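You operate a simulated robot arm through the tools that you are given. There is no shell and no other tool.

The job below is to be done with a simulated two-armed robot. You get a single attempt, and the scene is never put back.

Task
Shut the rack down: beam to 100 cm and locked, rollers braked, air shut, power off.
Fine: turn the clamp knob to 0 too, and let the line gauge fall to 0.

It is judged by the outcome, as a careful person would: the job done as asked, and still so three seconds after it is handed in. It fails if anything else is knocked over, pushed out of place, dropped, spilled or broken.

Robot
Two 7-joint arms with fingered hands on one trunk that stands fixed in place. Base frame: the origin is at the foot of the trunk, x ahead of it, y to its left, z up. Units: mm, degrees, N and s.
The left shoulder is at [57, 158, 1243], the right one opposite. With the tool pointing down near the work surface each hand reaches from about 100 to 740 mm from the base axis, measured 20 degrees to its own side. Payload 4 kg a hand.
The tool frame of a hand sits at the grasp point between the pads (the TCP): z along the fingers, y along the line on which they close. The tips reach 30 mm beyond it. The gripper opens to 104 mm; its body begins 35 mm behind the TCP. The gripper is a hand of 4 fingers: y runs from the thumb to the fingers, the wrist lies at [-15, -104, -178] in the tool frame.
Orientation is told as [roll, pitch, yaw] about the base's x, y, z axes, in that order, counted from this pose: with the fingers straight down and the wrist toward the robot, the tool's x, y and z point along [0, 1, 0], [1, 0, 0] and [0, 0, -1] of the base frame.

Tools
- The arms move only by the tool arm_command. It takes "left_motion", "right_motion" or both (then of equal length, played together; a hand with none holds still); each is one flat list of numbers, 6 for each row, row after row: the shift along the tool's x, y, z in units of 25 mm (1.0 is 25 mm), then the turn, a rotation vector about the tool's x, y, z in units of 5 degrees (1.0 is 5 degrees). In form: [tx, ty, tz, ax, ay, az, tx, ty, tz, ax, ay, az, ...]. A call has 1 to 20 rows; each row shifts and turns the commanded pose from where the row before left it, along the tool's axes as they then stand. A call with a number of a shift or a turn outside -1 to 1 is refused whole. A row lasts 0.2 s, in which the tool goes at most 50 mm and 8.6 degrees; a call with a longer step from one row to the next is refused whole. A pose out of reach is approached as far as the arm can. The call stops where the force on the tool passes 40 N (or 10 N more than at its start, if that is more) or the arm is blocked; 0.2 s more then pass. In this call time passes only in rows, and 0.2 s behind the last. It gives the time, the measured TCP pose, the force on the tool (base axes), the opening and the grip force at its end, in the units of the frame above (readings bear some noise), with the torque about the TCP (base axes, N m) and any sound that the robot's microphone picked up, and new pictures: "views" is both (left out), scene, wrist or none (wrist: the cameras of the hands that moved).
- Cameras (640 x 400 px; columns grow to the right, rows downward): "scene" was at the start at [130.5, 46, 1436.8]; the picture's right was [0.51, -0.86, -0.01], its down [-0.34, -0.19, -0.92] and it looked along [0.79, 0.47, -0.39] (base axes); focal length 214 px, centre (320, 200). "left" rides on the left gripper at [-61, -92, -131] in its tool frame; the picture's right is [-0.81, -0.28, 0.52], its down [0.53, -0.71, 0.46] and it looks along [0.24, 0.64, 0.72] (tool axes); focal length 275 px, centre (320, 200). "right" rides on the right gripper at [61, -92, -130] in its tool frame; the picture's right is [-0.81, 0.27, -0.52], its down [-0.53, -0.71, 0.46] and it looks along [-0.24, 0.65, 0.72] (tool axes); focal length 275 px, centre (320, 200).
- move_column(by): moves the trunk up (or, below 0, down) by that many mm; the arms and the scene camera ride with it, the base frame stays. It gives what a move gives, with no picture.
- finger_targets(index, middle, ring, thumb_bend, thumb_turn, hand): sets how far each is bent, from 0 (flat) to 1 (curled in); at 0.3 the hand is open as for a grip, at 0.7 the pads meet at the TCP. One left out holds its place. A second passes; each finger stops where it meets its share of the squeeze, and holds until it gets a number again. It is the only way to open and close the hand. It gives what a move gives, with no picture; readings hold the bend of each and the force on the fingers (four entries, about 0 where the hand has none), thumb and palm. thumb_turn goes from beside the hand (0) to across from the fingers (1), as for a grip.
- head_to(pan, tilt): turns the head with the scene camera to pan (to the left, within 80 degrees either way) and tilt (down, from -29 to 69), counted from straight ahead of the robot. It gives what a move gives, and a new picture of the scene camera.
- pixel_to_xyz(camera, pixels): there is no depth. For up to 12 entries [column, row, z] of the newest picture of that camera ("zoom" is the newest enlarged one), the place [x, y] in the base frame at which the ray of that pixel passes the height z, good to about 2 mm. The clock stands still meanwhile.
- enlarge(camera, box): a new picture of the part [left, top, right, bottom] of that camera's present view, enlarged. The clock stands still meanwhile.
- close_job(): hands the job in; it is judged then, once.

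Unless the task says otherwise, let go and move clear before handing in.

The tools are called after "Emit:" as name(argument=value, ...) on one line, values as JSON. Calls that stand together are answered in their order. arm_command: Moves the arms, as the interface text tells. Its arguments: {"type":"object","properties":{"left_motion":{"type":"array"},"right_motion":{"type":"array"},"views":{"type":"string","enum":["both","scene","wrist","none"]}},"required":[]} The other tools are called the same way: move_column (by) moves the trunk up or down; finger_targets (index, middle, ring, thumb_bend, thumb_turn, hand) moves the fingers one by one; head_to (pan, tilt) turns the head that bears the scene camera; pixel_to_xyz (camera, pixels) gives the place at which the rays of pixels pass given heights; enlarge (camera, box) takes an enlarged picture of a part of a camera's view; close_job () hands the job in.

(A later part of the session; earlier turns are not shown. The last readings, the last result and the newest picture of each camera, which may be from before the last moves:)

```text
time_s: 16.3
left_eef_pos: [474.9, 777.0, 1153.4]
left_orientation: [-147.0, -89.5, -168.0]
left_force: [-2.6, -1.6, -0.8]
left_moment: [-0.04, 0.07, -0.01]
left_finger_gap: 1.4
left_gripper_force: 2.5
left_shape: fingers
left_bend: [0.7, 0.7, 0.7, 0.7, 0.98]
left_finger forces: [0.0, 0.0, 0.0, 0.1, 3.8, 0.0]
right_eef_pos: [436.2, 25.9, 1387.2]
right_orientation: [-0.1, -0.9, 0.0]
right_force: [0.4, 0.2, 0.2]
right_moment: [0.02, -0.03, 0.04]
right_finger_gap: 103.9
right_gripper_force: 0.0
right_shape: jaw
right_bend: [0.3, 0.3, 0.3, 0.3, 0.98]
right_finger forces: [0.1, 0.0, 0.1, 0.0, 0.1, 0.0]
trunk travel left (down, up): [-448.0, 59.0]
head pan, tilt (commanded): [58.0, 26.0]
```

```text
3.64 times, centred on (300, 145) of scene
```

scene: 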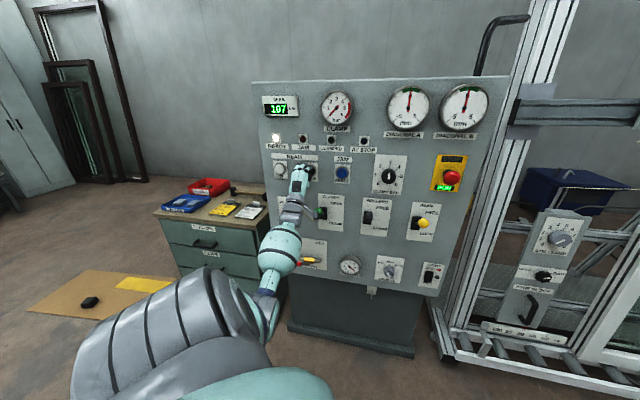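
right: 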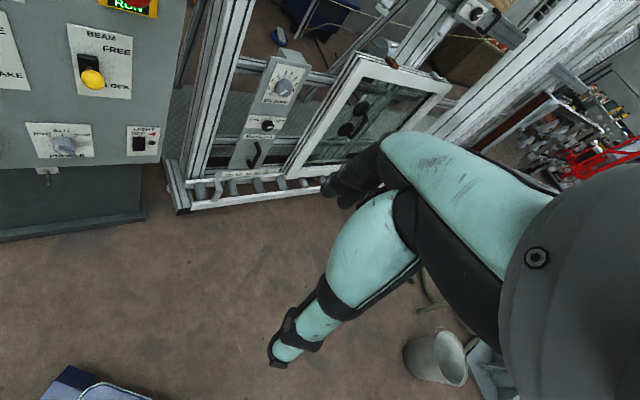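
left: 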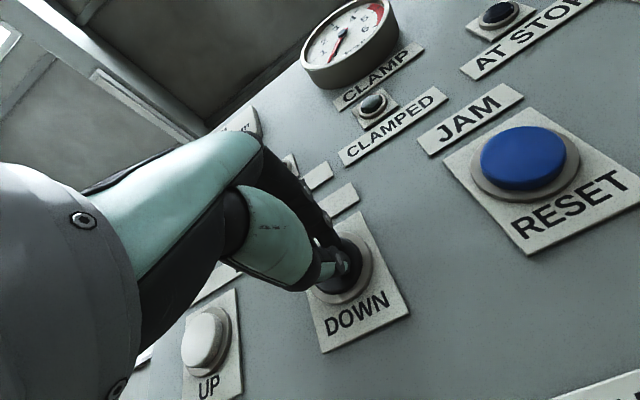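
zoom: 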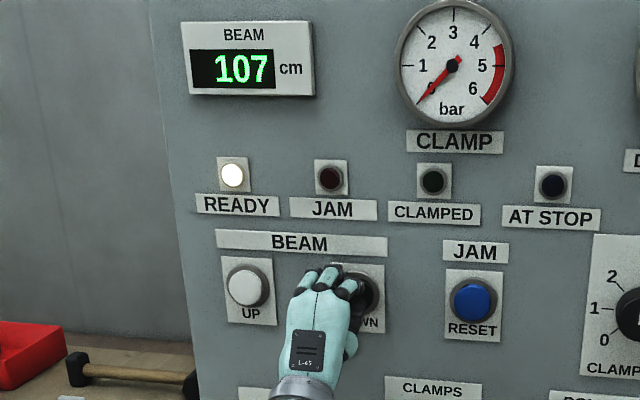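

The display went to 107, so holding the button drives the beam. I'll hold another row to gauge the speed.

Emit:
arm_command(left_motion=[0, 0, 0, 0, 0, 0], views="scene")

Emit:
enlarge(camera="scene", box=[250, 90, 330, 150])

```text
time_s: 16.7
left_eef_pos: [475.8, 778.9, 1151.8]
left_orientation: [-146.6, -89.4, -168.6]
left_force: [-3.8, -2.3, -1.1]
left_moment: [-0.03, 0.04, -0.03]
left_finger_gap: 1.3
left_gripper_force: 1.6
left_shape: fingers
left_bend: [0.7, 0.7, 0.7, 0.7, 0.98]
left_finger forces: [0.0, 0.1, 0.0, 0.0, 3.8, 0.0]
right_eef_pos: [435.5, 25.2, 1387.8]
right_orientation: [-0.1, -0.9, 0.0]
right_force: [0.6, 0.5, 0.1]
right_moment: [-0.01, -0.01, -0.01]
right_finger_gap: 103.9
right_gripper_force: 0.2
right_shape: jaw
right_bend: [0.3, 0.3, 0.3, 0.3, 0.98]
right_finger forces: [0.0, 0.0, 0.0, 0.0, 0.1, 0.0]
trunk travel left (down, up): [-448.0, 59.0]
head pan, tilt (commanded): [58.0, 26.0]
```

scene: 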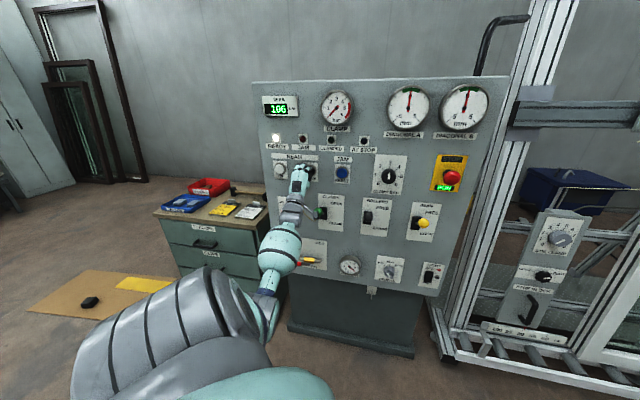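

```text
6.67 times, centred on (290, 120) of scene
```

zoom: 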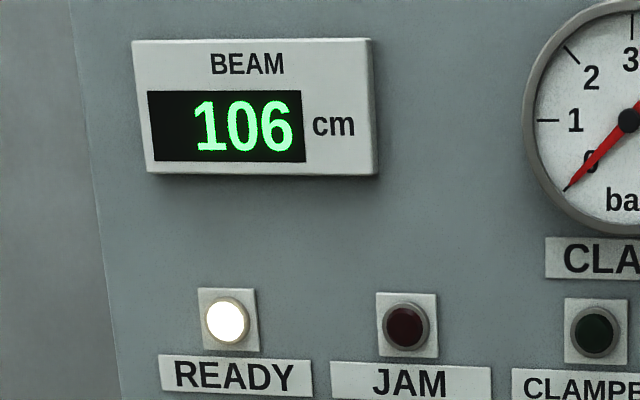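

Now 106 — about 1 cm per 0.4 s. I'll hold 0.8 s more, then reassess.

Emit:
arm_command(left_motion=[0, 0, 0, 0, 0, 0, 0, 0, 0, 0, 0, 0, 0, 0, 0, 0, 0, 0], views="scene")

Emit:
enlarge(camera="scene", box=[250, 90, 330, 150])

```text
time_s: 17.5
left_eef_pos: [475.7, 777.4, 1152.1]
left_orientation: [-146.4, -89.4, -168.7]
left_force: [-2.2, -2.8, -0.8]
left_moment: [-0.01, 0.07, -0.07]
left_finger_gap: 0.9
left_gripper_force: 1.8
left_shape: fingers
left_bend: [0.7, 0.7, 0.7, 0.7, 0.98]
left_finger forces: [0.0, 0.1, 0.0, 0.0, 3.7, 0.0]
right_eef_pos: [436.1, 26.2, 1388.4]
right_orientation: [0.0, -0.8, 0.0]
right_force: [0.3, -0.7, -0.1]
right_moment: [0.04, -0.01, 0.01]
right_finger_gap: 104.1
right_gripper_force: 0.1
right_shape: jaw
right_bend: [0.3, 0.3, 0.3, 0.3, 0.98]
right_finger forces: [0.0, 0.0, 0.0, 0.0, 0.0, 0.1]
trunk travel left (down, up): [-448.0, 59.0]
head pan, tilt (commanded): [58.0, 26.0]
```

scene: 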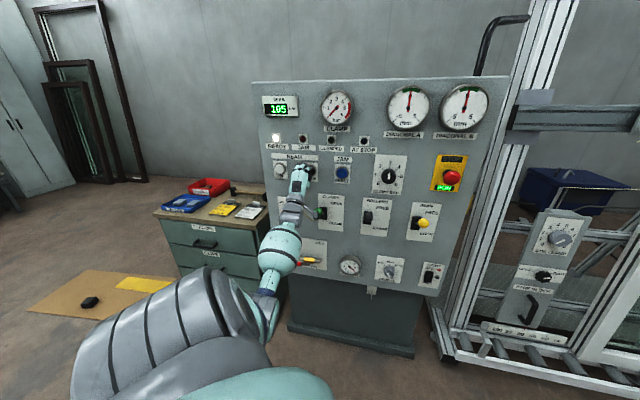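

```text
6.67 times, centred on (290, 120) of scene
```

zoom: 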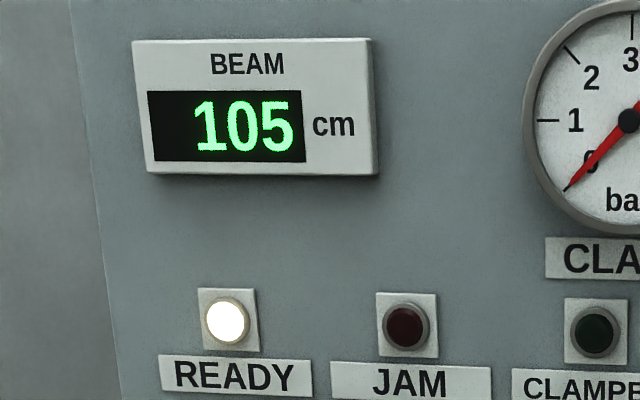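

Now 105. I'll hold 0.6 s and check again to refine the speed.

Emit:
arm_command(left_motion=[0, 0, 0, 0, 0, 0, 0, 0, 0, 0, 0, 0], views="scene")

Emit:
enlarge(camera="scene", box=[250, 90, 330, 150])

```text
time_s: 18.1
left_eef_pos: [475.3, 778.2, 1151.8]
left_orientation: [-146.4, -89.4, -168.6]
left_force: [-2.4, -3.3, -0.8]
left_moment: [-0.05, 0.04, -0.04]
left_finger_gap: 1.2
left_gripper_force: 2.1
left_shape: fingers
left_bend: [0.7, 0.7, 0.7, 0.7, 0.98]
left_finger forces: [0.1, 0.1, 0.1, 0.1, 3.8, 0.0]
right_eef_pos: [436.1, 26.1, 1389.2]
right_orientation: [0.0, -0.7, 0.1]
right_force: [-0.2, 0.5, 0.2]
right_moment: [-0.01, -0.02, -0.01]
right_finger_gap: 104.1
right_gripper_force: 0.0
right_shape: jaw
right_bend: [0.3, 0.3, 0.3, 0.3, 0.98]
right_finger forces: [0.1, 0.0, 0.0, 0.0, 0.1, 0.0]
trunk travel left (down, up): [-448.0, 59.0]
head pan, tilt (commanded): [58.0, 26.0]
```

scene: 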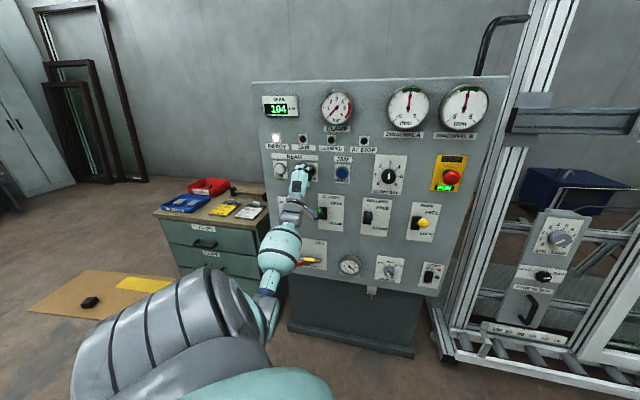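

```text
6.67 times, centred on (290, 120) of scene
```

zoom: 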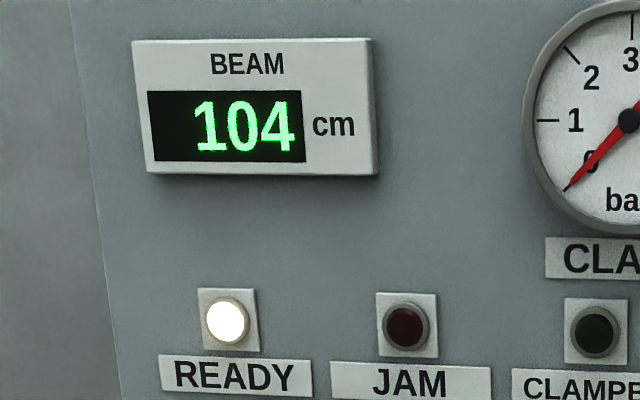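

104 now; speed is roughly 1.6–1.7 cm/s. I'll hold 1.2 s, which should land near 102.

Emit:
arm_command(left_motion=[0, 0, 0, 0, 0, 0, 0, 0, 0, 0, 0, 0, 0, 0, 0, 0, 0, 0, 0, 0, 0, 0, 0, 0, 0, 0, 0, 0, 0, 0], views="scene")

Emit:
enlarge(camera="scene", box=[250, 90, 330, 150])

```text
time_s: 19.3
left_eef_pos: [475.2, 777.7, 1153.8]
left_orientation: [-146.1, -89.3, -168.8]
left_force: [-2.7, -2.8, -0.3]
left_moment: [0.0, 0.06, -0.02]
left_finger_gap: 1.3
left_gripper_force: 2.0
left_shape: fingers
left_bend: [0.7, 0.7, 0.7, 0.7, 0.98]
left_finger forces: [0.1, 0.1, 0.0, 0.0, 3.8, 0.0]
right_eef_pos: [435.1, 24.6, 1388.2]
right_orientation: [-0.1, -0.8, -0.1]
right_force: [-0.4, 0.0, 0.8]
right_moment: [0.01, -0.04, -0.02]
right_finger_gap: 103.8
right_gripper_force: 0.0
right_shape: jaw
right_bend: [0.3, 0.3, 0.3, 0.3, 0.98]
right_finger forces: [0.1, 0.0, 0.1, 0.1, 0.0, 0.0]
trunk travel left (down, up): [-448.0, 59.0]
head pan, tilt (commanded): [58.0, 26.0]
```

scene: 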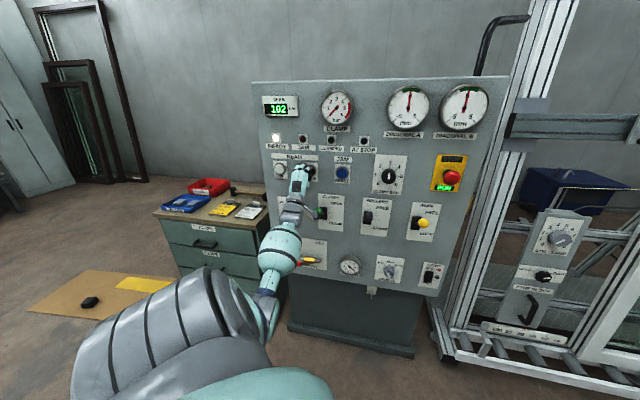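

```text
6.67 times, centred on (290, 120) of scene
```

zoom: 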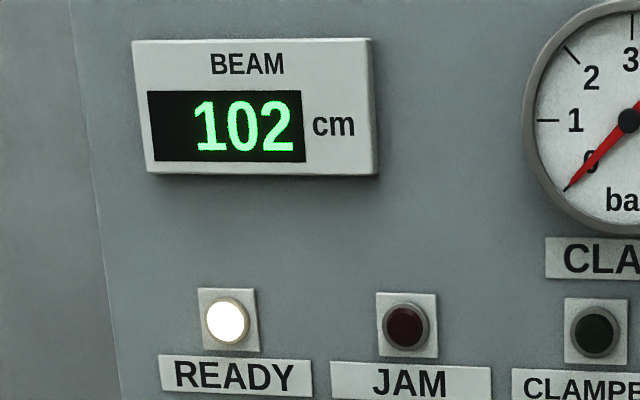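

102 now. I'll hold 0.6 s more (expected ~101), then release with precise timing.

Emit:
arm_command(left_motion=[0, 0, 0, 0, 0, 0, 0, 0, 0, 0, 0, 0], views="scene")

Emit:
enlarge(camera="scene", box=[250, 90, 330, 150])

```text
time_s: 19.9
left_eef_pos: [474.5, 778.2, 1151.5]
left_orientation: [-146.5, -89.4, -168.6]
left_force: [-2.4, -2.2, -0.7]
left_moment: [-0.01, 0.08, -0.01]
left_finger_gap: 1.2
left_gripper_force: 1.8
left_shape: fingers
left_bend: [0.7, 0.7, 0.7, 0.7, 0.98]
left_finger forces: [0.0, 0.0, 0.0, 0.1, 3.9, 0.0]
right_eef_pos: [435.6, 25.9, 1387.3]
right_orientation: [0.0, -0.8, 0.0]
right_force: [-0.9, 0.0, 0.3]
right_moment: [0.01, -0.01, -0.03]
right_finger_gap: 103.8
right_gripper_force: 0.1
right_shape: jaw
right_bend: [0.3, 0.3, 0.3, 0.3, 0.98]
right_finger forces: [0.1, 0.0, 0.1, 0.0, 0.0, 0.0]
trunk travel left (down, up): [-448.0, 59.0]
head pan, tilt (commanded): [58.0, 26.0]
```

scene: 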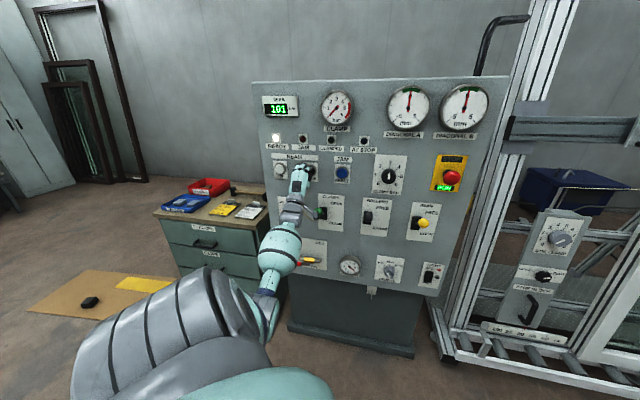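

```text
6.67 times, centred on (290, 120) of scene
```

zoom: 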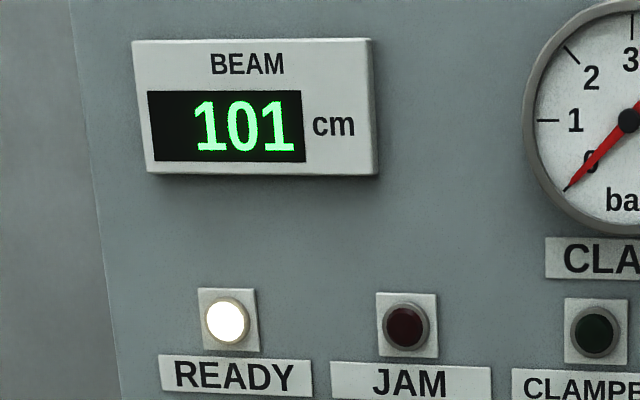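

101 now. One short hold of 0.4 s, then I'll check before releasing.

Emit:
arm_command(left_motion=[0, 0, 0, 0, 0, 0], views="scene")

Emit:
enlarge(camera="scene", box=[250, 90, 330, 150])

```text
time_s: 20.3
left_eef_pos: [475.5, 779.1, 1152.1]
left_orientation: [-146.3, -89.5, -168.7]
left_force: [-3.9, -2.6, 0.8]
left_moment: [-0.07, 0.04, -0.04]
left_finger_gap: 1.2
left_gripper_force: 2.1
left_shape: fingers
left_bend: [0.7, 0.7, 0.7, 0.7, 0.98]
left_finger forces: [0.1, 0.1, 0.1, 0.0, 3.8, 0.0]
right_eef_pos: [435.3, 24.9, 1388.5]
right_orientation: [0.0, -0.7, 0.0]
right_force: [-0.6, 0.0, 0.4]
right_moment: [-0.03, 0.0, -0.02]
right_finger_gap: 103.7
right_gripper_force: 0.0
right_shape: jaw
right_bend: [0.3, 0.3, 0.3, 0.3, 0.98]
right_finger forces: [0.0, 0.1, 0.0, 0.1, 0.0, 0.1]
trunk travel left (down, up): [-448.0, 59.0]
head pan, tilt (commanded): [58.0, 26.0]
```

scene: 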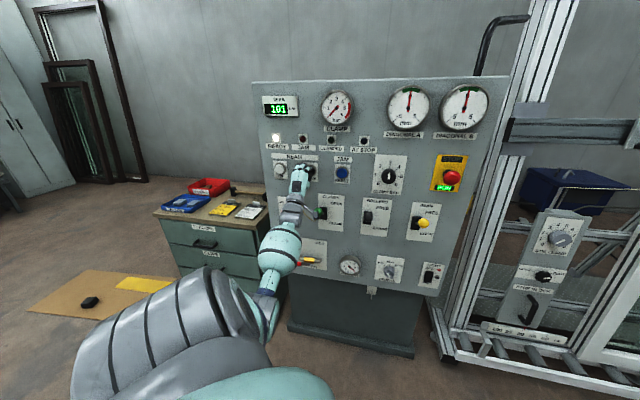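

```text
6.67 times, centred on (290, 120) of scene
```

zoom: 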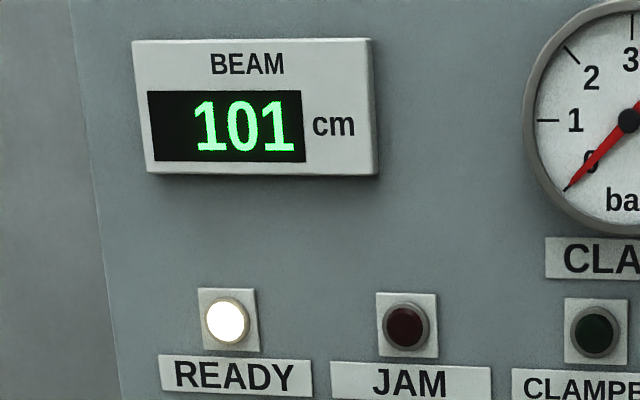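

Still 101, so by my timing it is about 100.6 cm. I'll hold 0.2 s and then retract off the button.

Emit:
arm_command(left_motion=[0, 0, 0, 0, 0, 0, 0, 0, -0.8, 0, 0, 0, 0, 0, -0.8, 0, 0, 0], views="scene")

Emit:
enlarge(camera="scene", box=[250, 90, 330, 150])

```text
time_s: 21.1
left_eef_pos: [446.6, 749.7, 1153.2]
left_orientation: [-147.1, -89.3, -167.8]
left_force: [-1.1, 0.1, -0.6]
left_moment: [-0.03, 0.01, 0.01]
left_finger_gap: 1.2
left_gripper_force: 0.0
left_shape: fingers
left_bend: [0.7, 0.7, 0.7, 0.7, 0.98]
left_finger forces: [0.1, 0.0, 0.0, 0.0, 0.1, 0.0]
right_eef_pos: [435.1, 25.6, 1388.4]
right_orientation: [0.1, -0.7, 0.0]
right_force: [-0.3, -0.3, -0.8]
right_moment: [0.0, 0.0, -0.03]
right_finger_gap: 103.9
right_gripper_force: 0.0
right_shape: jaw
right_bend: [0.3, 0.3, 0.3, 0.3, 0.98]
right_finger forces: [0.1, 0.0, 0.1, 0.1, 0.0, 0.1]
trunk travel left (down, up): [-448.0, 59.0]
head pan, tilt (commanded): [58.0, 26.0]
```

scene: 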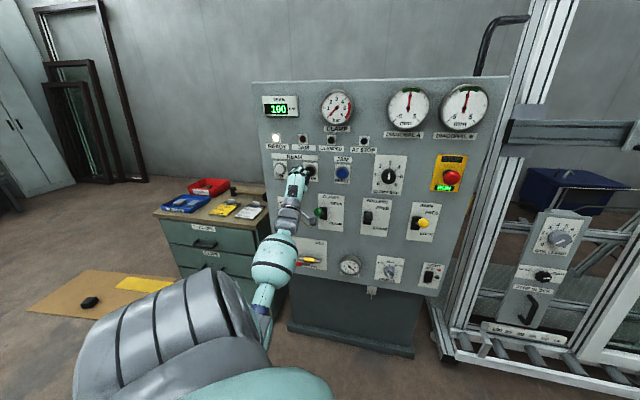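

```text
6.67 times, centred on (290, 120) of scene
```

zoom: 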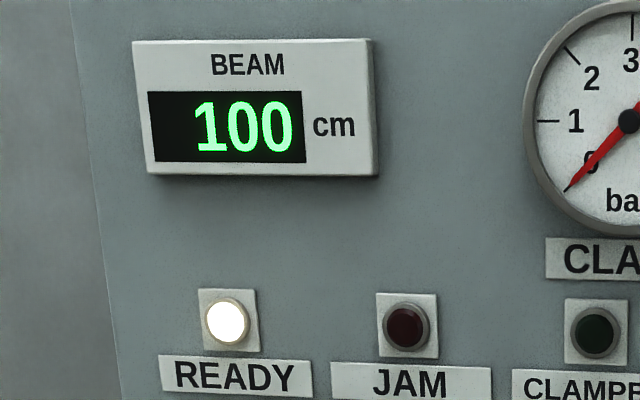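

The display now holds 100 and JAM is dark. Next the beam lock: I'll back the left hand off and travel right at a safe distance toward the yellow ball at [744,430,1018].

Emit:
arm_command(left_motion=[0, 0, -1, 0, 0, 0, 0, 0, -1, 0, 0, 0, 0, 0, -1, 0, 0, 0, 0, 0, -1, 0, 0, 0, -1, -0.3, 0, 0, 0, 0, -1, -0.3, 0, 0, 0, 0, -1, -0.3, 0, 0, 0, 0, -1, -0.3, 0, 0, 0, 0, -1, -0.3, 0, 0, 0, 0, -1, -0.3, 0, 0, 0, 0, -1, -0.3, 0, 0, 0, 0, -1, -0.3, 0, 0, 0, 0, -1, -0.3, 0, 0, 0, 0, -1, -0.3, 0, 0, 0, 0, -1, -0.3, 0, 0, 0, 0, -1, -0.3, 0, 0, 0, 0, -1, -0.3, 0, 0, 0, 0, -1, -0.3, 0, 0, 0, 0, -1, -0.3, 0, 0, 0, 0, -1, -0.3, 0, 0, 0, 0], views="both")

Emit:
finger_targets(hand="left", index=0.3, middle=0.3, ring=0.3, thumb_bend=0.3)

```text
time_s: 25.3
left_eef_pos: [662.6, 396.7, 1032.8]
left_orientation: [-144.2, -89.4, -170.8]
left_force: [-0.5, 0.1, 0.3]
left_moment: [0.0, -0.01, -0.01]
left_finger_gap: 1.0
left_gripper_force: 0.1
left_shape: fingers
left_bend: [0.7, 0.7, 0.7, 0.7, 0.98]
left_finger forces: [0.0, 0.0, 0.0, 0.0, 0.1, 0.0]
right_eef_pos: [436.3, 25.5, 1387.9]
right_orientation: [0.0, -0.7, 0.0]
right_force: [0.5, -1.5, 0.7]
right_moment: [-0.02, -0.02, 0.0]
right_finger_gap: 103.7
right_gripper_force: 0.0
right_shape: jaw
right_bend: [0.3, 0.3, 0.3, 0.3, 0.98]
right_finger forces: [0.1, 0.0, 0.1, 0.1, 0.0, 0.1]
trunk travel left (down, up): [-448.0, 59.0]
head pan, tilt (commanded): [58.0, 26.0]
```

scene: 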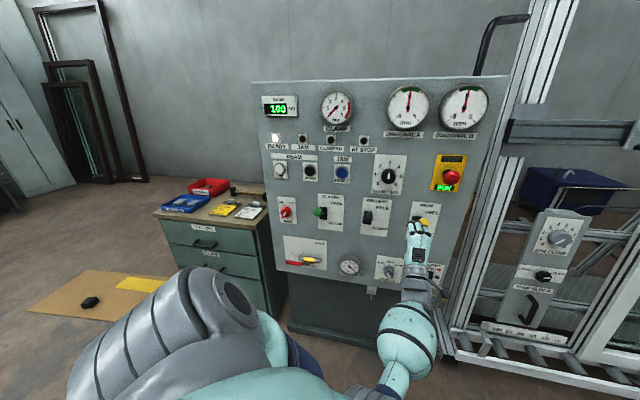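
left: 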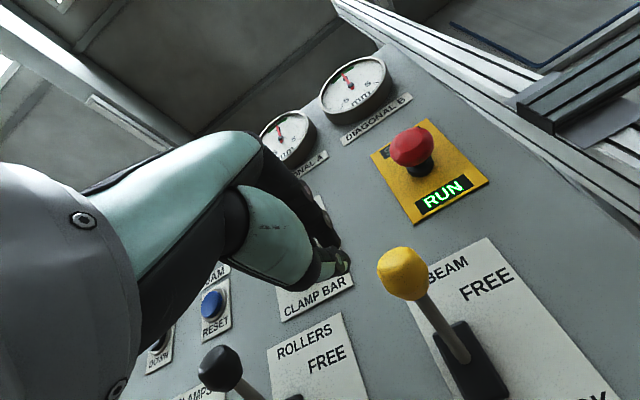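

```text
time_s: 26.3
left_eef_pos: [662.6, 397.6, 1031.7]
left_orientation: [-141.1, -89.4, -173.7]
left_force: [0.2, 1.1, -0.1]
left_moment: [0.0, 0.01, 0.04]
left_finger_gap: 102.8
left_gripper_force: 0.1
left_shape: fingers
left_bend: [0.3, 0.3, 0.3, 0.3, 0.98]
left_finger forces: [0.1, 0.0, 0.1, 0.0, 0.1, 0.0]
right_eef_pos: [435.5, 26.0, 1388.0]
right_orientation: [-0.1, -0.8, 0.0]
right_force: [-0.3, 0.1, -0.4]
right_moment: [0.0, 0.02, 0.01]
right_finger_gap: 103.9
right_gripper_force: 0.0
right_shape: jaw
right_bend: [0.3, 0.3, 0.3, 0.3, 0.98]
right_finger forces: [0.0, 0.0, 0.0, 0.0, 0.0, 0.0]
trunk travel left (down, up): [-448.0, 59.0]
head pan, tilt (commanded): [58.0, 26.0]
```

The left camera now sees the yellow ball at (403,274) up close. I'll cross-check its position with the scene ray (424,223).

Emit:
arm_command(left_motion=[0, 0, 0, 0, 0, 0], views="both")

Emit:
pixel_to_xyz(camera="left", pixels=[[403, 274, 1040], [403, 274, 1000], [215, 368, 1040], [215, 368, 1000]])

Emit:
pixel_to_xyz(camera="scene", pixels=[[423.75, 223, 1040], [423.75, 223, 1000], [368.25, 217, 1040], [368.25, 217, 1000]])

Emit:
enlarge(camera="scene", box=[360, 170, 480, 260])

```text
time_s: 26.7
left_eef_pos: [661.0, 398.0, 1032.6]
left_orientation: [-140.9, -89.4, -173.9]
left_force: [-0.6, -0.8, 0.4]
left_moment: [-0.04, 0.01, 0.04]
left_finger_gap: 102.7
left_gripper_force: 0.0
left_shape: fingers
left_bend: [0.3, 0.3, 0.3, 0.3, 0.98]
left_finger forces: [0.1, 0.0, 0.0, 0.0, 0.0, 0.0]
right_eef_pos: [435.6, 26.6, 1388.2]
right_orientation: [-0.1, -0.8, 0.1]
right_force: [0.9, 0.3, 0.4]
right_moment: [0.0, 0.0, -0.01]
right_finger_gap: 104.0
right_gripper_force: 0.0
right_shape: jaw
right_bend: [0.3, 0.3, 0.3, 0.3, 0.98]
right_finger forces: [0.1, 0.0, 0.1, 0.0, 0.0, 0.0]
trunk travel left (down, up): [-448.0, 59.0]
head pan, tilt (commanded): [58.0, 26.0]
```

scene: 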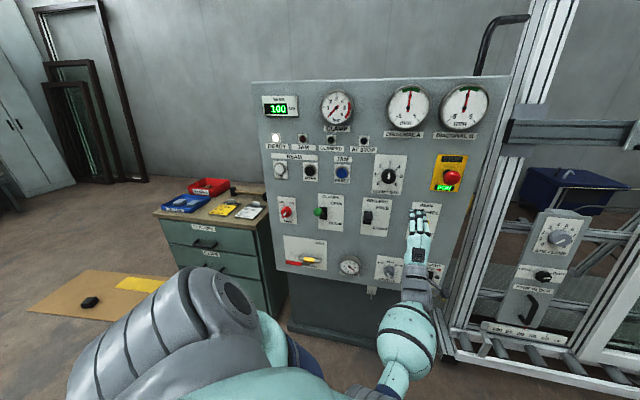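
left: 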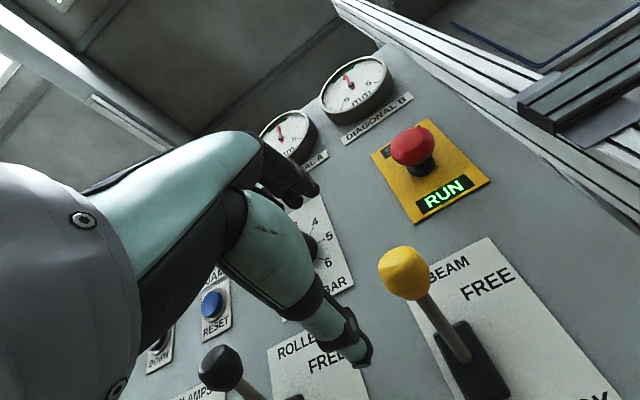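

```text
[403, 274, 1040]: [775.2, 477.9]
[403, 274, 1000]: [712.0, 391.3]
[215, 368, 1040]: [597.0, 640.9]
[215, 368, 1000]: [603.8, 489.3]
```

```text
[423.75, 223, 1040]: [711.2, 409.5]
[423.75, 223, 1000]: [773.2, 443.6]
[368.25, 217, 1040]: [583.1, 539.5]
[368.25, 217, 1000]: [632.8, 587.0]
```

```text
4.44 times, centred on (420, 215) of scene
```

zoom: 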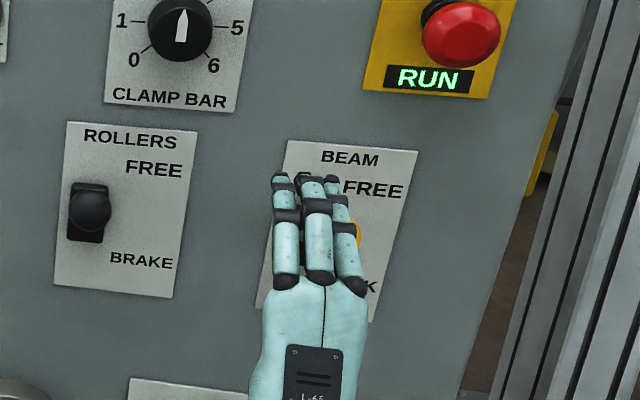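

Ball confirmed at about [743,429,1017]; the hand is open (103 mm) in front of it. I'll align laterally, then advance 80 mm so that the ball sits between the fingers and thumb.

Emit:
arm_command(left_motion=[-0.7, -0.3, 0, 0, 0, 0, -0.7, -0.3, 0, 0, 0, 0, 0, 0, 0.8, 0, 0, 0, 0, 0, 0.8, 0, 0, 0, 0, 0, 0.8, 0, 0, 0, 0, 0, 0.7, 0, 0, 0], views="both")

Emit:
enlarge(camera="scene", box=[360, 170, 480, 260])

```text
time_s: 28.1
left_eef_pos: [746.9, 428.7, 1014.3]
left_orientation: [-134.0, -89.4, 179.1]
left_force: [-0.3, 0.0, -0.7]
left_moment: [-0.02, -0.02, 0.03]
left_finger_gap: 103.0
left_gripper_force: 0.0
left_shape: fingers
left_bend: [0.3, 0.3, 0.3, 0.3, 0.98]
left_finger forces: [0.1, 0.0, 0.0, 0.0, 0.1, 0.1]
right_eef_pos: [436.2, 27.4, 1387.6]
right_orientation: [-0.1, -0.8, 0.0]
right_force: [0.1, 0.9, -0.4]
right_moment: [-0.04, 0.0, 0.0]
right_finger_gap: 104.0
right_gripper_force: 0.0
right_shape: jaw
right_bend: [0.3, 0.3, 0.3, 0.3, 0.98]
right_finger forces: [0.1, 0.1, 0.0, 0.0, 0.1, 0.1]
trunk travel left (down, up): [-448.0, 59.0]
head pan, tilt (commanded): [58.0, 26.0]
```

scene: 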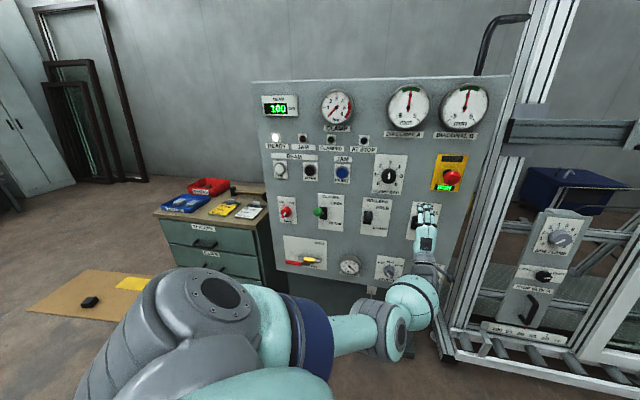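
left: 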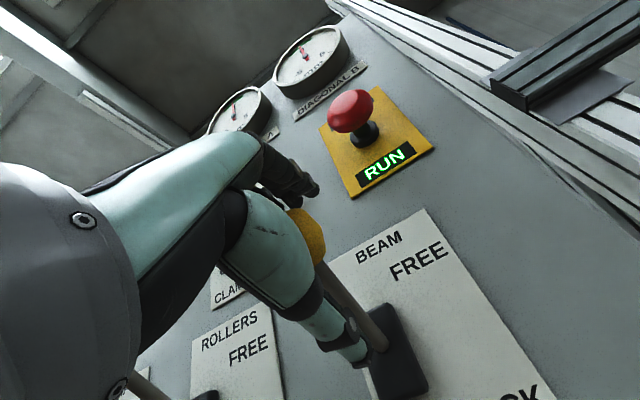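

```text
4.44 times, centred on (420, 215) of scene
```

zoom: 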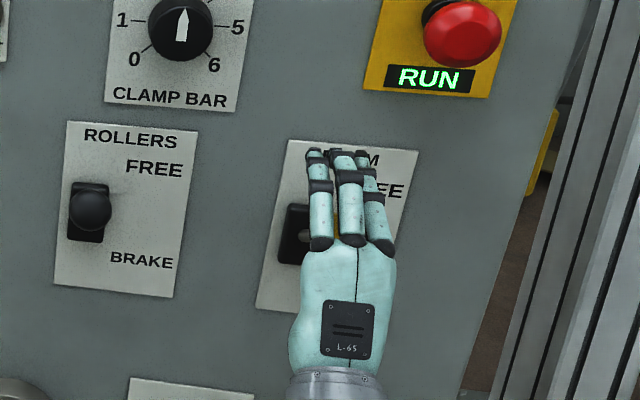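

The ball is now inside the open hand (seen yellow at left pixel 307,235). I'll close the fingers on it.

Emit:
finger_targets(hand="left", index=0.65, middle=0.65, ring=0.65, thumb_bend=0.6)

Emit:
enlarge(camera="left", box=[160, 100, 480, 400])

```text
time_s: 29.1
left_eef_pos: [747.5, 427.6, 1014.3]
left_orientation: [-142.7, -89.2, -172.2]
left_force: [-0.7, -1.1, -0.2]
left_moment: [-0.06, 0.03, -0.01]
left_finger_gap: 21.7
left_gripper_force: 1.1
left_shape: fingers
left_bend: [0.65, 0.65, 0.65, 0.59, 0.97]
left_finger forces: [0.8, 0.0, 0.0, 0.0, 0.9, 0.0]
right_eef_pos: [436.4, 26.6, 1386.9]
right_orientation: [0.0, -0.8, 0.0]
right_force: [-0.8, 0.5, 0.6]
right_moment: [0.01, 0.0, 0.0]
right_finger_gap: 104.0
right_gripper_force: 0.1
right_shape: jaw
right_bend: [0.3, 0.3, 0.3, 0.3, 0.98]
right_finger forces: [0.1, 0.0, 0.0, 0.0, 0.0, 0.0]
trunk travel left (down, up): [-448.0, 59.0]
head pan, tilt (commanded): [58.0, 26.0]
```

```text
1.33 times, centred on (320, 250) of left
```

zoom: 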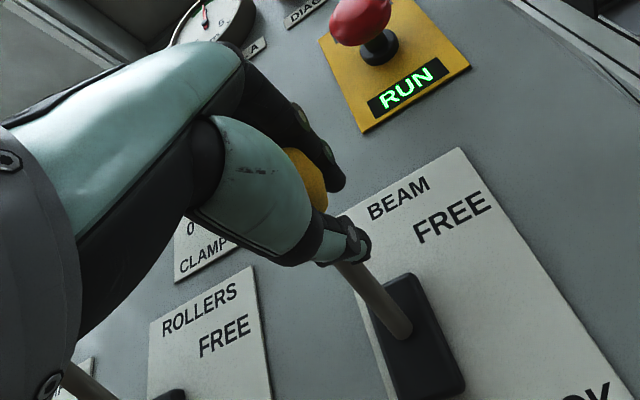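

The fingers cage the ball (index 0.8 N, thumb 0.9 N). I'll push down about 60 mm along the lever's arc and check the force.

Emit:
arm_command(left_motion=[0, -0.6, -0.15, 0, 0, 0, 0, -0.6, -0.12, 0, 0, 0, 0, -0.6, -0.1, 0, 0, 0, 0, -0.6, -0.05, 0, 0, 0], views="both")

Emit:
enlarge(camera="scene", box=[360, 170, 480, 260])

```text
time_s: 30.1
left_eef_pos: [721.5, 423.2, 964.1]
left_orientation: [-142.3, -89.4, -172.5]
left_force: [2.5, 0.7, -0.7]
left_moment: [0.01, 0.0, 0.04]
left_finger_gap: 25.4
left_gripper_force: 2.6
left_shape: fingers
left_bend: [0.63, 0.65, 0.65, 0.57, 0.97]
left_finger forces: [1.5, 0.0, 0.0, 0.0, 2.6, 0.0]
left hand out of reach, approached as far as the arm can: row 2, 3, 4
right_eef_pos: [434.8, 25.1, 1387.1]
right_orientation: [-0.1, -0.8, -0.1]
right_force: [-0.9, -1.3, 0.3]
right_moment: [0.04, 0.0, -0.05]
right_finger_gap: 104.0
right_gripper_force: 0.0
right_shape: jaw
right_bend: [0.3, 0.3, 0.3, 0.3, 0.98]
right_finger forces: [0.1, 0.0, 0.1, 0.0, 0.0, 0.0]
trunk travel left (down, up): [-448.0, 59.0]
head pan, tilt (commanded): [58.0, 26.0]
```

scene: 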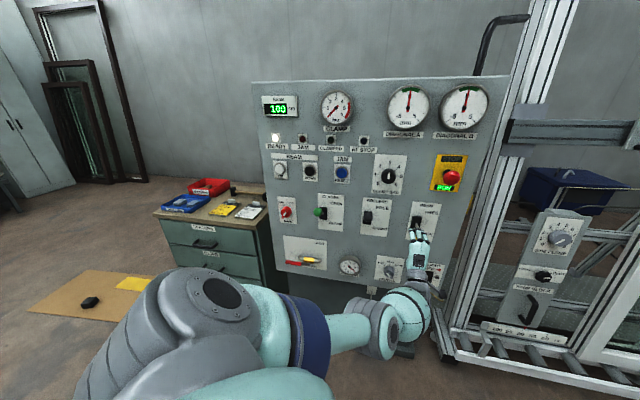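
left: 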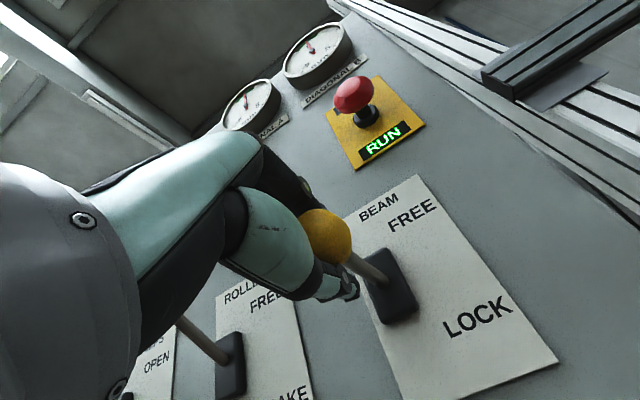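

```text
4.44 times, centred on (420, 215) of scene
```

zoom: 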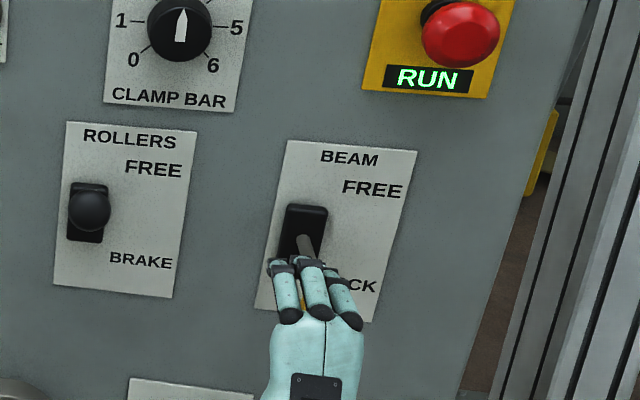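

The lever is now about horizontal (ball at left pixel 325,237), but the arm is near its reach limit. I'll lower the trunk 45 mm, which carries the hand and lever further down.

Emit:
move_column(by=-45)

Emit:
enlarge(camera="left", box=[160, 100, 480, 400])

Emit:
enlarge(camera="scene", box=[350, 140, 490, 250])

```text
time_s: 31.0
left_eef_pos: [721.6, 423.9, 916.6]
left_orientation: [-140.6, -89.3, -174.3]
left_force: [3.9, 3.9, 1.1]
left_moment: [-0.01, -0.05, 0.03]
left_finger_gap: 32.7
left_gripper_force: 4.7
left_shape: fingers
left_bend: [0.59, 0.65, 0.65, 0.57, 0.97]
left_finger forces: [5.3, 0.0, 0.0, 0.0, 4.5, 0.0]
right_eef_pos: [437.7, 26.3, 1340.4]
right_orientation: [0.0, -0.9, -0.1]
right_force: [-0.6, -0.5, -0.5]
right_moment: [0.0, 0.03, -0.02]
right_finger_gap: 103.8
right_gripper_force: 0.1
right_shape: jaw
right_bend: [0.3, 0.3, 0.3, 0.3, 0.98]
right_finger forces: [0.0, 0.0, 0.1, 0.0, 0.0, 0.1]
trunk travel left (down, up): [-403.0, 104.0]
head pan, tilt (commanded): [58.0, 26.0]
```

```text
1.33 times, centred on (320, 250) of left
```

zoom: 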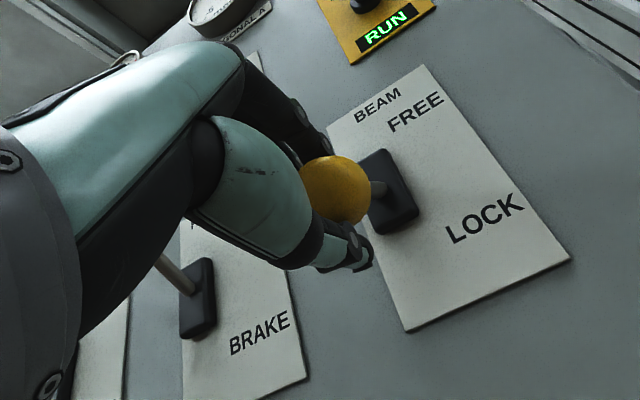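

```text
3.64 times, centred on (420, 195) of scene
```

zoom: 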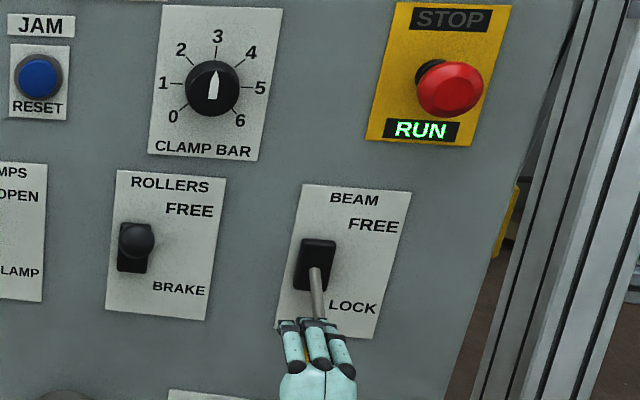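

The lever is now pointing down (scene zoom 318,290). I'll lower another 20 mm to make sure it reaches its end stop.

Emit:
move_column(by=-20)

Emit:
enlarge(camera="left", box=[160, 100, 480, 400])

Emit:
enlarge(camera="scene", box=[350, 140, 490, 250])

```text
time_s: 31.7
left_eef_pos: [721.1, 423.1, 899.2]
left_orientation: [-144.8, -89.3, -170.0]
left_force: [6.7, 7.6, 8.4]
left_moment: [-0.01, -0.07, 0.09]
left_finger_gap: 35.9
left_gripper_force: 6.8
left_shape: fingers
left_bend: [0.54, 0.64, 0.65, 0.59, 0.97]
left_finger forces: [9.9, 0.9, 0.0, 0.0, 1.3, 0.1]
right_eef_pos: [434.5, 25.3, 1322.6]
right_orientation: [0.0, -0.9, 0.0]
right_force: [0.0, -0.8, -0.6]
right_moment: [0.0, -0.02, -0.04]
right_finger_gap: 103.8
right_gripper_force: 0.0
right_shape: jaw
right_bend: [0.3, 0.3, 0.3, 0.3, 0.98]
right_finger forces: [0.0, 0.0, 0.0, 0.0, 0.0, 0.0]
trunk travel left (down, up): [-383.0, 124.0]
head pan, tilt (commanded): [58.0, 26.0]
```

```text
1.33 times, centred on (320, 250) of left
```

zoom: 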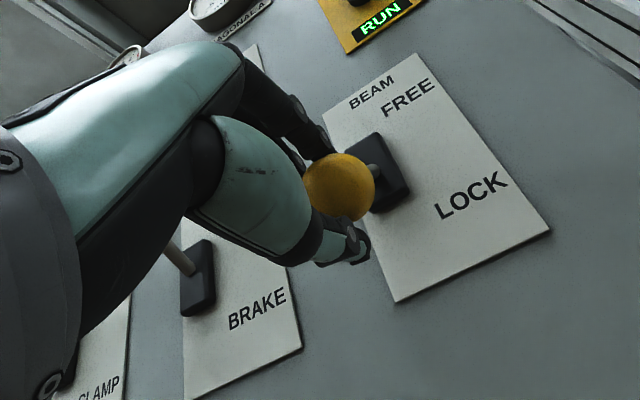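

```text
3.64 times, centred on (420, 195) of scene
```

zoom: 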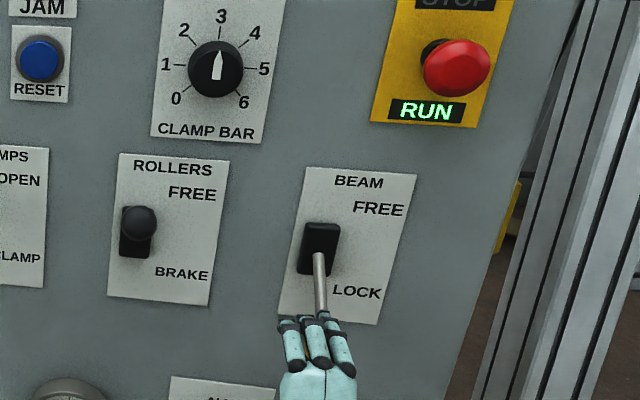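

Force has risen to about 8 N upward on the hand, suggesting the stop. I'll press 10 mm more and see whether the ball still moves.

Emit:
move_column(by=-10)

Emit:
enlarge(camera="left", box=[160, 100, 480, 400])

Emit:
enlarge(camera="scene", box=[350, 140, 490, 250])

```text
time_s: 32.2
left_eef_pos: [719.5, 423.4, 890.4]
left_orientation: [-148.2, -88.9, -166.6]
left_force: [3.1, 7.3, 18.4]
left_moment: [0.01, -0.17, 0.1]
left_finger_gap: 43.2
left_gripper_force: 9.7
left_shape: fingers
left_bend: [0.47, 0.63, 0.65, 0.6, 0.97]
left_finger forces: [16.5, 3.0, 0.0, 0.0, 0.0, 0.1]
right_eef_pos: [434.8, 26.0, 1312.8]
right_orientation: [0.0, -1.0, 0.0]
right_force: [0.5, 0.5, -1.2]
right_moment: [0.03, 0.01, -0.01]
right_finger_gap: 104.2
right_gripper_force: 0.0
right_shape: jaw
right_bend: [0.3, 0.3, 0.3, 0.3, 0.98]
right_finger forces: [0.0, 0.0, 0.0, 0.0, 0.1, 0.1]
trunk travel left (down, up): [-373.0, 134.0]
head pan, tilt (commanded): [58.0, 26.0]
```

```text
1.33 times, centred on (320, 250) of left
```

zoom: 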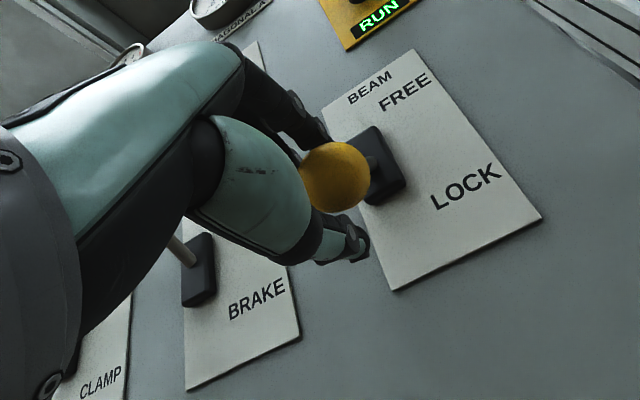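

```text
3.64 times, centred on (420, 195) of scene
```

zoom: 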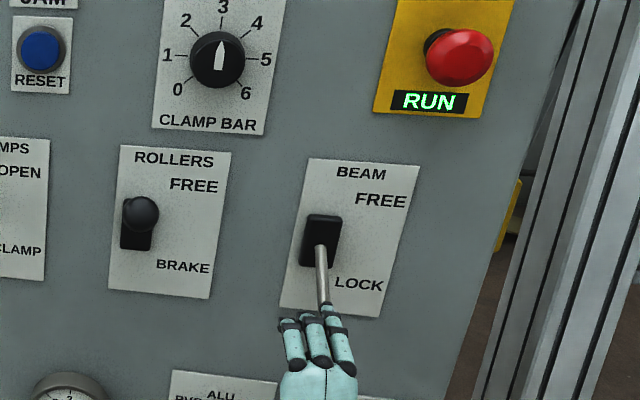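

The hand force climbed to 18 N while the ball stayed put, so the lever is at its LOCK stop. I'll open the fingers and retract straight back.

Emit:
finger_targets(hand="left", index=0.3, middle=0.3, ring=0.3, thumb_bend=0.3)

Emit:
arm_command(left_motion=[0, 0, -0.8, 0, 0, 0, 0, 0, -1, 0, 0, 0, 0, 0, -1, 0, 0, 0, 0, 0, -1, 0, 0, 0, 0, 0, -1, 0, 0, 0], views="both")

Emit:
enlarge(camera="scene", box=[350, 140, 490, 250])

```text
time_s: 33.2
left_eef_pos: [721.2, 422.3, 886.9]
left_orientation: [-143.9, -89.3, -171.1]
left_force: [0.0, 0.2, 0.3]
left_moment: [-0.01, 0.01, 0.01]
left_finger_gap: 102.9
left_gripper_force: 0.2
left_shape: fingers
left_bend: [0.3, 0.3, 0.3, 0.3, 0.97]
left_finger forces: [0.0, 0.0, 0.0, 0.0, 0.0, 0.0]
right_eef_pos: [435.8, 27.1, 1311.7]
right_orientation: [0.1, -0.8, 0.0]
right_force: [0.3, 0.4, -1.2]
right_moment: [-0.02, -0.02, 0.02]
right_finger_gap: 103.8
right_gripper_force: 0.0
right_shape: jaw
right_bend: [0.3, 0.3, 0.3, 0.3, 0.98]
right_finger forces: [0.1, 0.0, 0.1, 0.1, 0.1, 0.1]
trunk travel left (down, up): [-373.0, 134.0]
head pan, tilt (commanded): [58.0, 26.0]
```

```text
time_s: 34.5
left_eef_pos: [629.4, 336.9, 890.7]
left_orientation: [-143.3, -89.6, -171.6]
left_force: [-0.5, 0.1, 0.2]
left_moment: [0.02, 0.0, 0.0]
left_finger_gap: 102.8
left_gripper_force: 0.1
left_shape: fingers
left_bend: [0.3, 0.3, 0.3, 0.3, 0.97]
left_finger forces: [0.0, 0.1, 0.1, 0.0, 0.0, 0.0]
right_eef_pos: [434.6, 25.4, 1312.3]
right_orientation: [0.0, -0.9, -0.1]
right_force: [0.0, 0.5, 0.4]
right_moment: [0.01, 0.03, -0.01]
right_finger_gap: 104.1
right_gripper_force: 0.0
right_shape: jaw
right_bend: [0.3, 0.3, 0.3, 0.3, 0.98]
right_finger forces: [0.0, 0.0, 0.0, 0.0, 0.0, 0.0]
trunk travel left (down, up): [-373.0, 134.0]
head pan, tilt (commanded): [58.0, 26.0]
```

scene: 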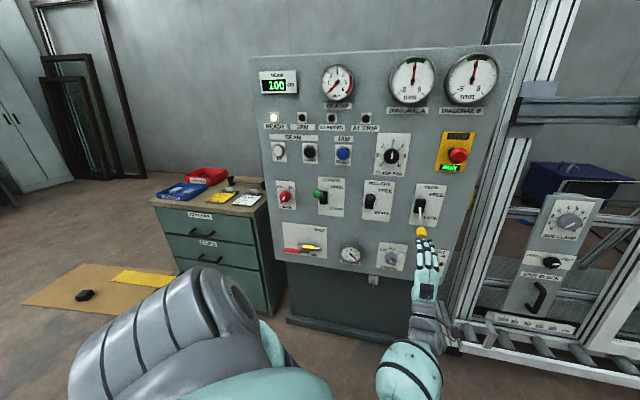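
left: 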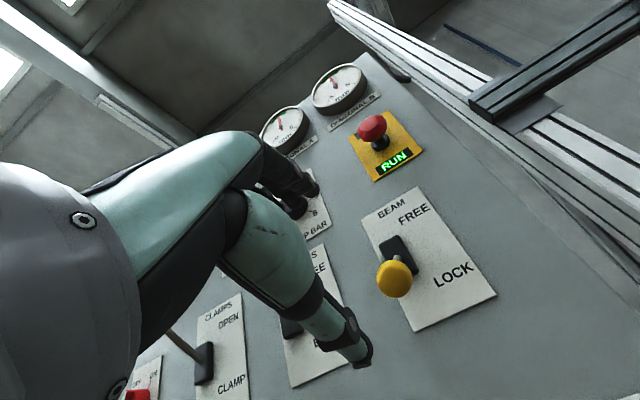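

```text
3.64 times, centred on (420, 195) of scene
```

zoom: 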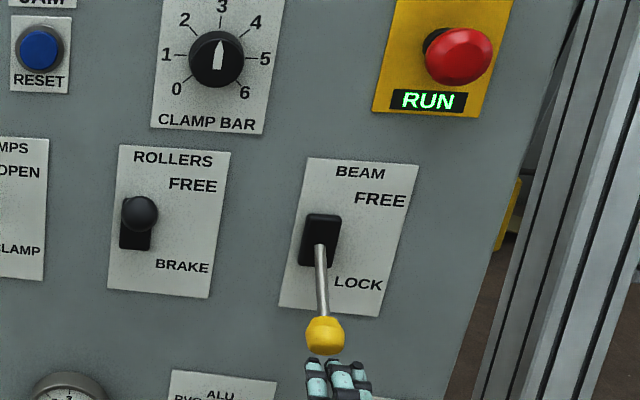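

The yellow lever is down at LOCK (scene zoom 323,335). Next is ROLLERS: I'll move the open hand left and up to face the black ball at about [604,564,1019].

Emit:
arm_command(left_motion=[0.89, 0.625, 0, 0, 0, 0, 0.89, 0.625, 0, 0, 0, 0, 0.89, 0.625, 0, 0, 0, 0, 0.89, 0.625, 0, 0, 0, 0, 0.89, 0.625, 0, 0, 0, 0, 0.89, 0.625, 0, 0, 0, 0, 0.89, 0.625, 0, 0, 0, 0, 0.89, 0.625, 0, 0, 0, 0], views="both")

Emit:
enlarge(camera="scene", box=[250, 60, 350, 130])

```text
time_s: 35.7
left_eef_pos: [564.3, 418.8, 1076.4]
left_orientation: [-136.5, -77.6, -178.4]
left_force: [0.5, 0.3, -0.1]
left_moment: [0.0, 0.03, 0.0]
left_finger_gap: 103.4
left_gripper_force: 0.1
left_shape: fingers
left_bend: [0.3, 0.3, 0.3, 0.3, 0.98]
left_finger forces: [0.0, 0.1, 0.1, 0.0, 0.0, 0.0]
right_eef_pos: [417.5, 25.5, 1316.6]
right_orientation: [-0.1, -1.6, 0.1]
right_force: [-0.9, -0.3, 0.1]
right_moment: [-0.01, 0.03, 0.0]
right_finger_gap: 104.1
right_gripper_force: 0.1
right_shape: jaw
right_bend: [0.3, 0.3, 0.3, 0.3, 0.98]
right_finger forces: [0.0, 0.1, 0.0, 0.1, 0.0, 0.0]
trunk travel left (down, up): [-373.0, 134.0]
head pan, tilt (commanded): [58.0, 26.0]
stopped in row 6 (left hand): the arm was blocked; the commanded pose is now the measured one
```

scene: 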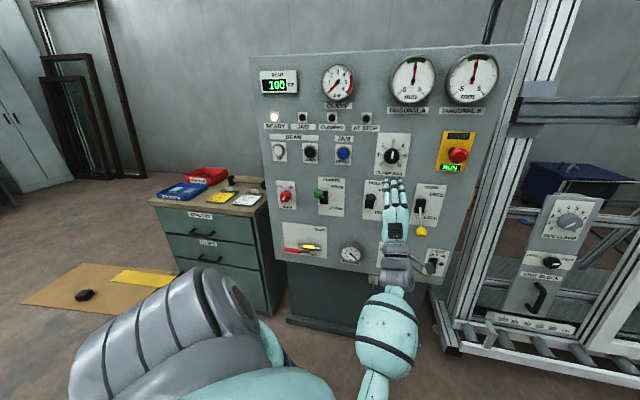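
left: 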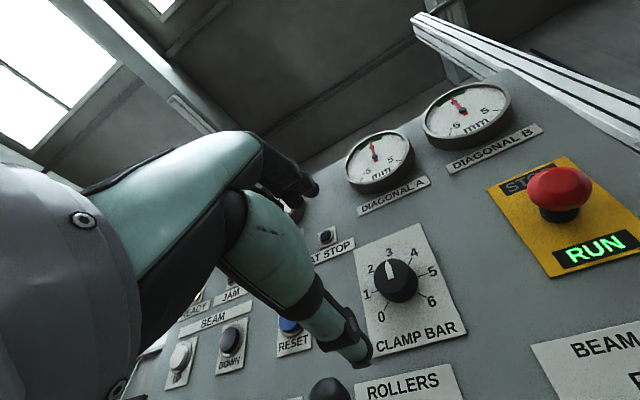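

```text
5.71 times, centred on (300, 95) of scene
```

zoom: 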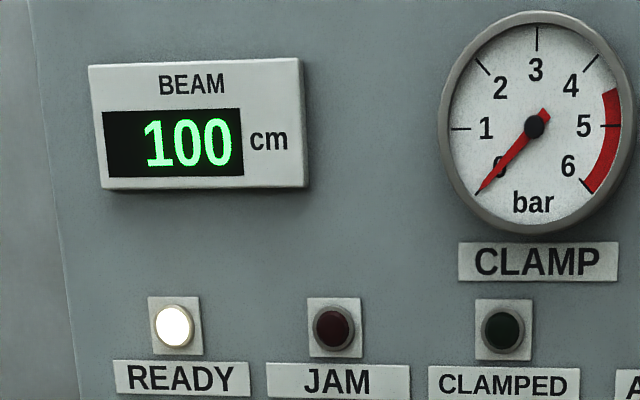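

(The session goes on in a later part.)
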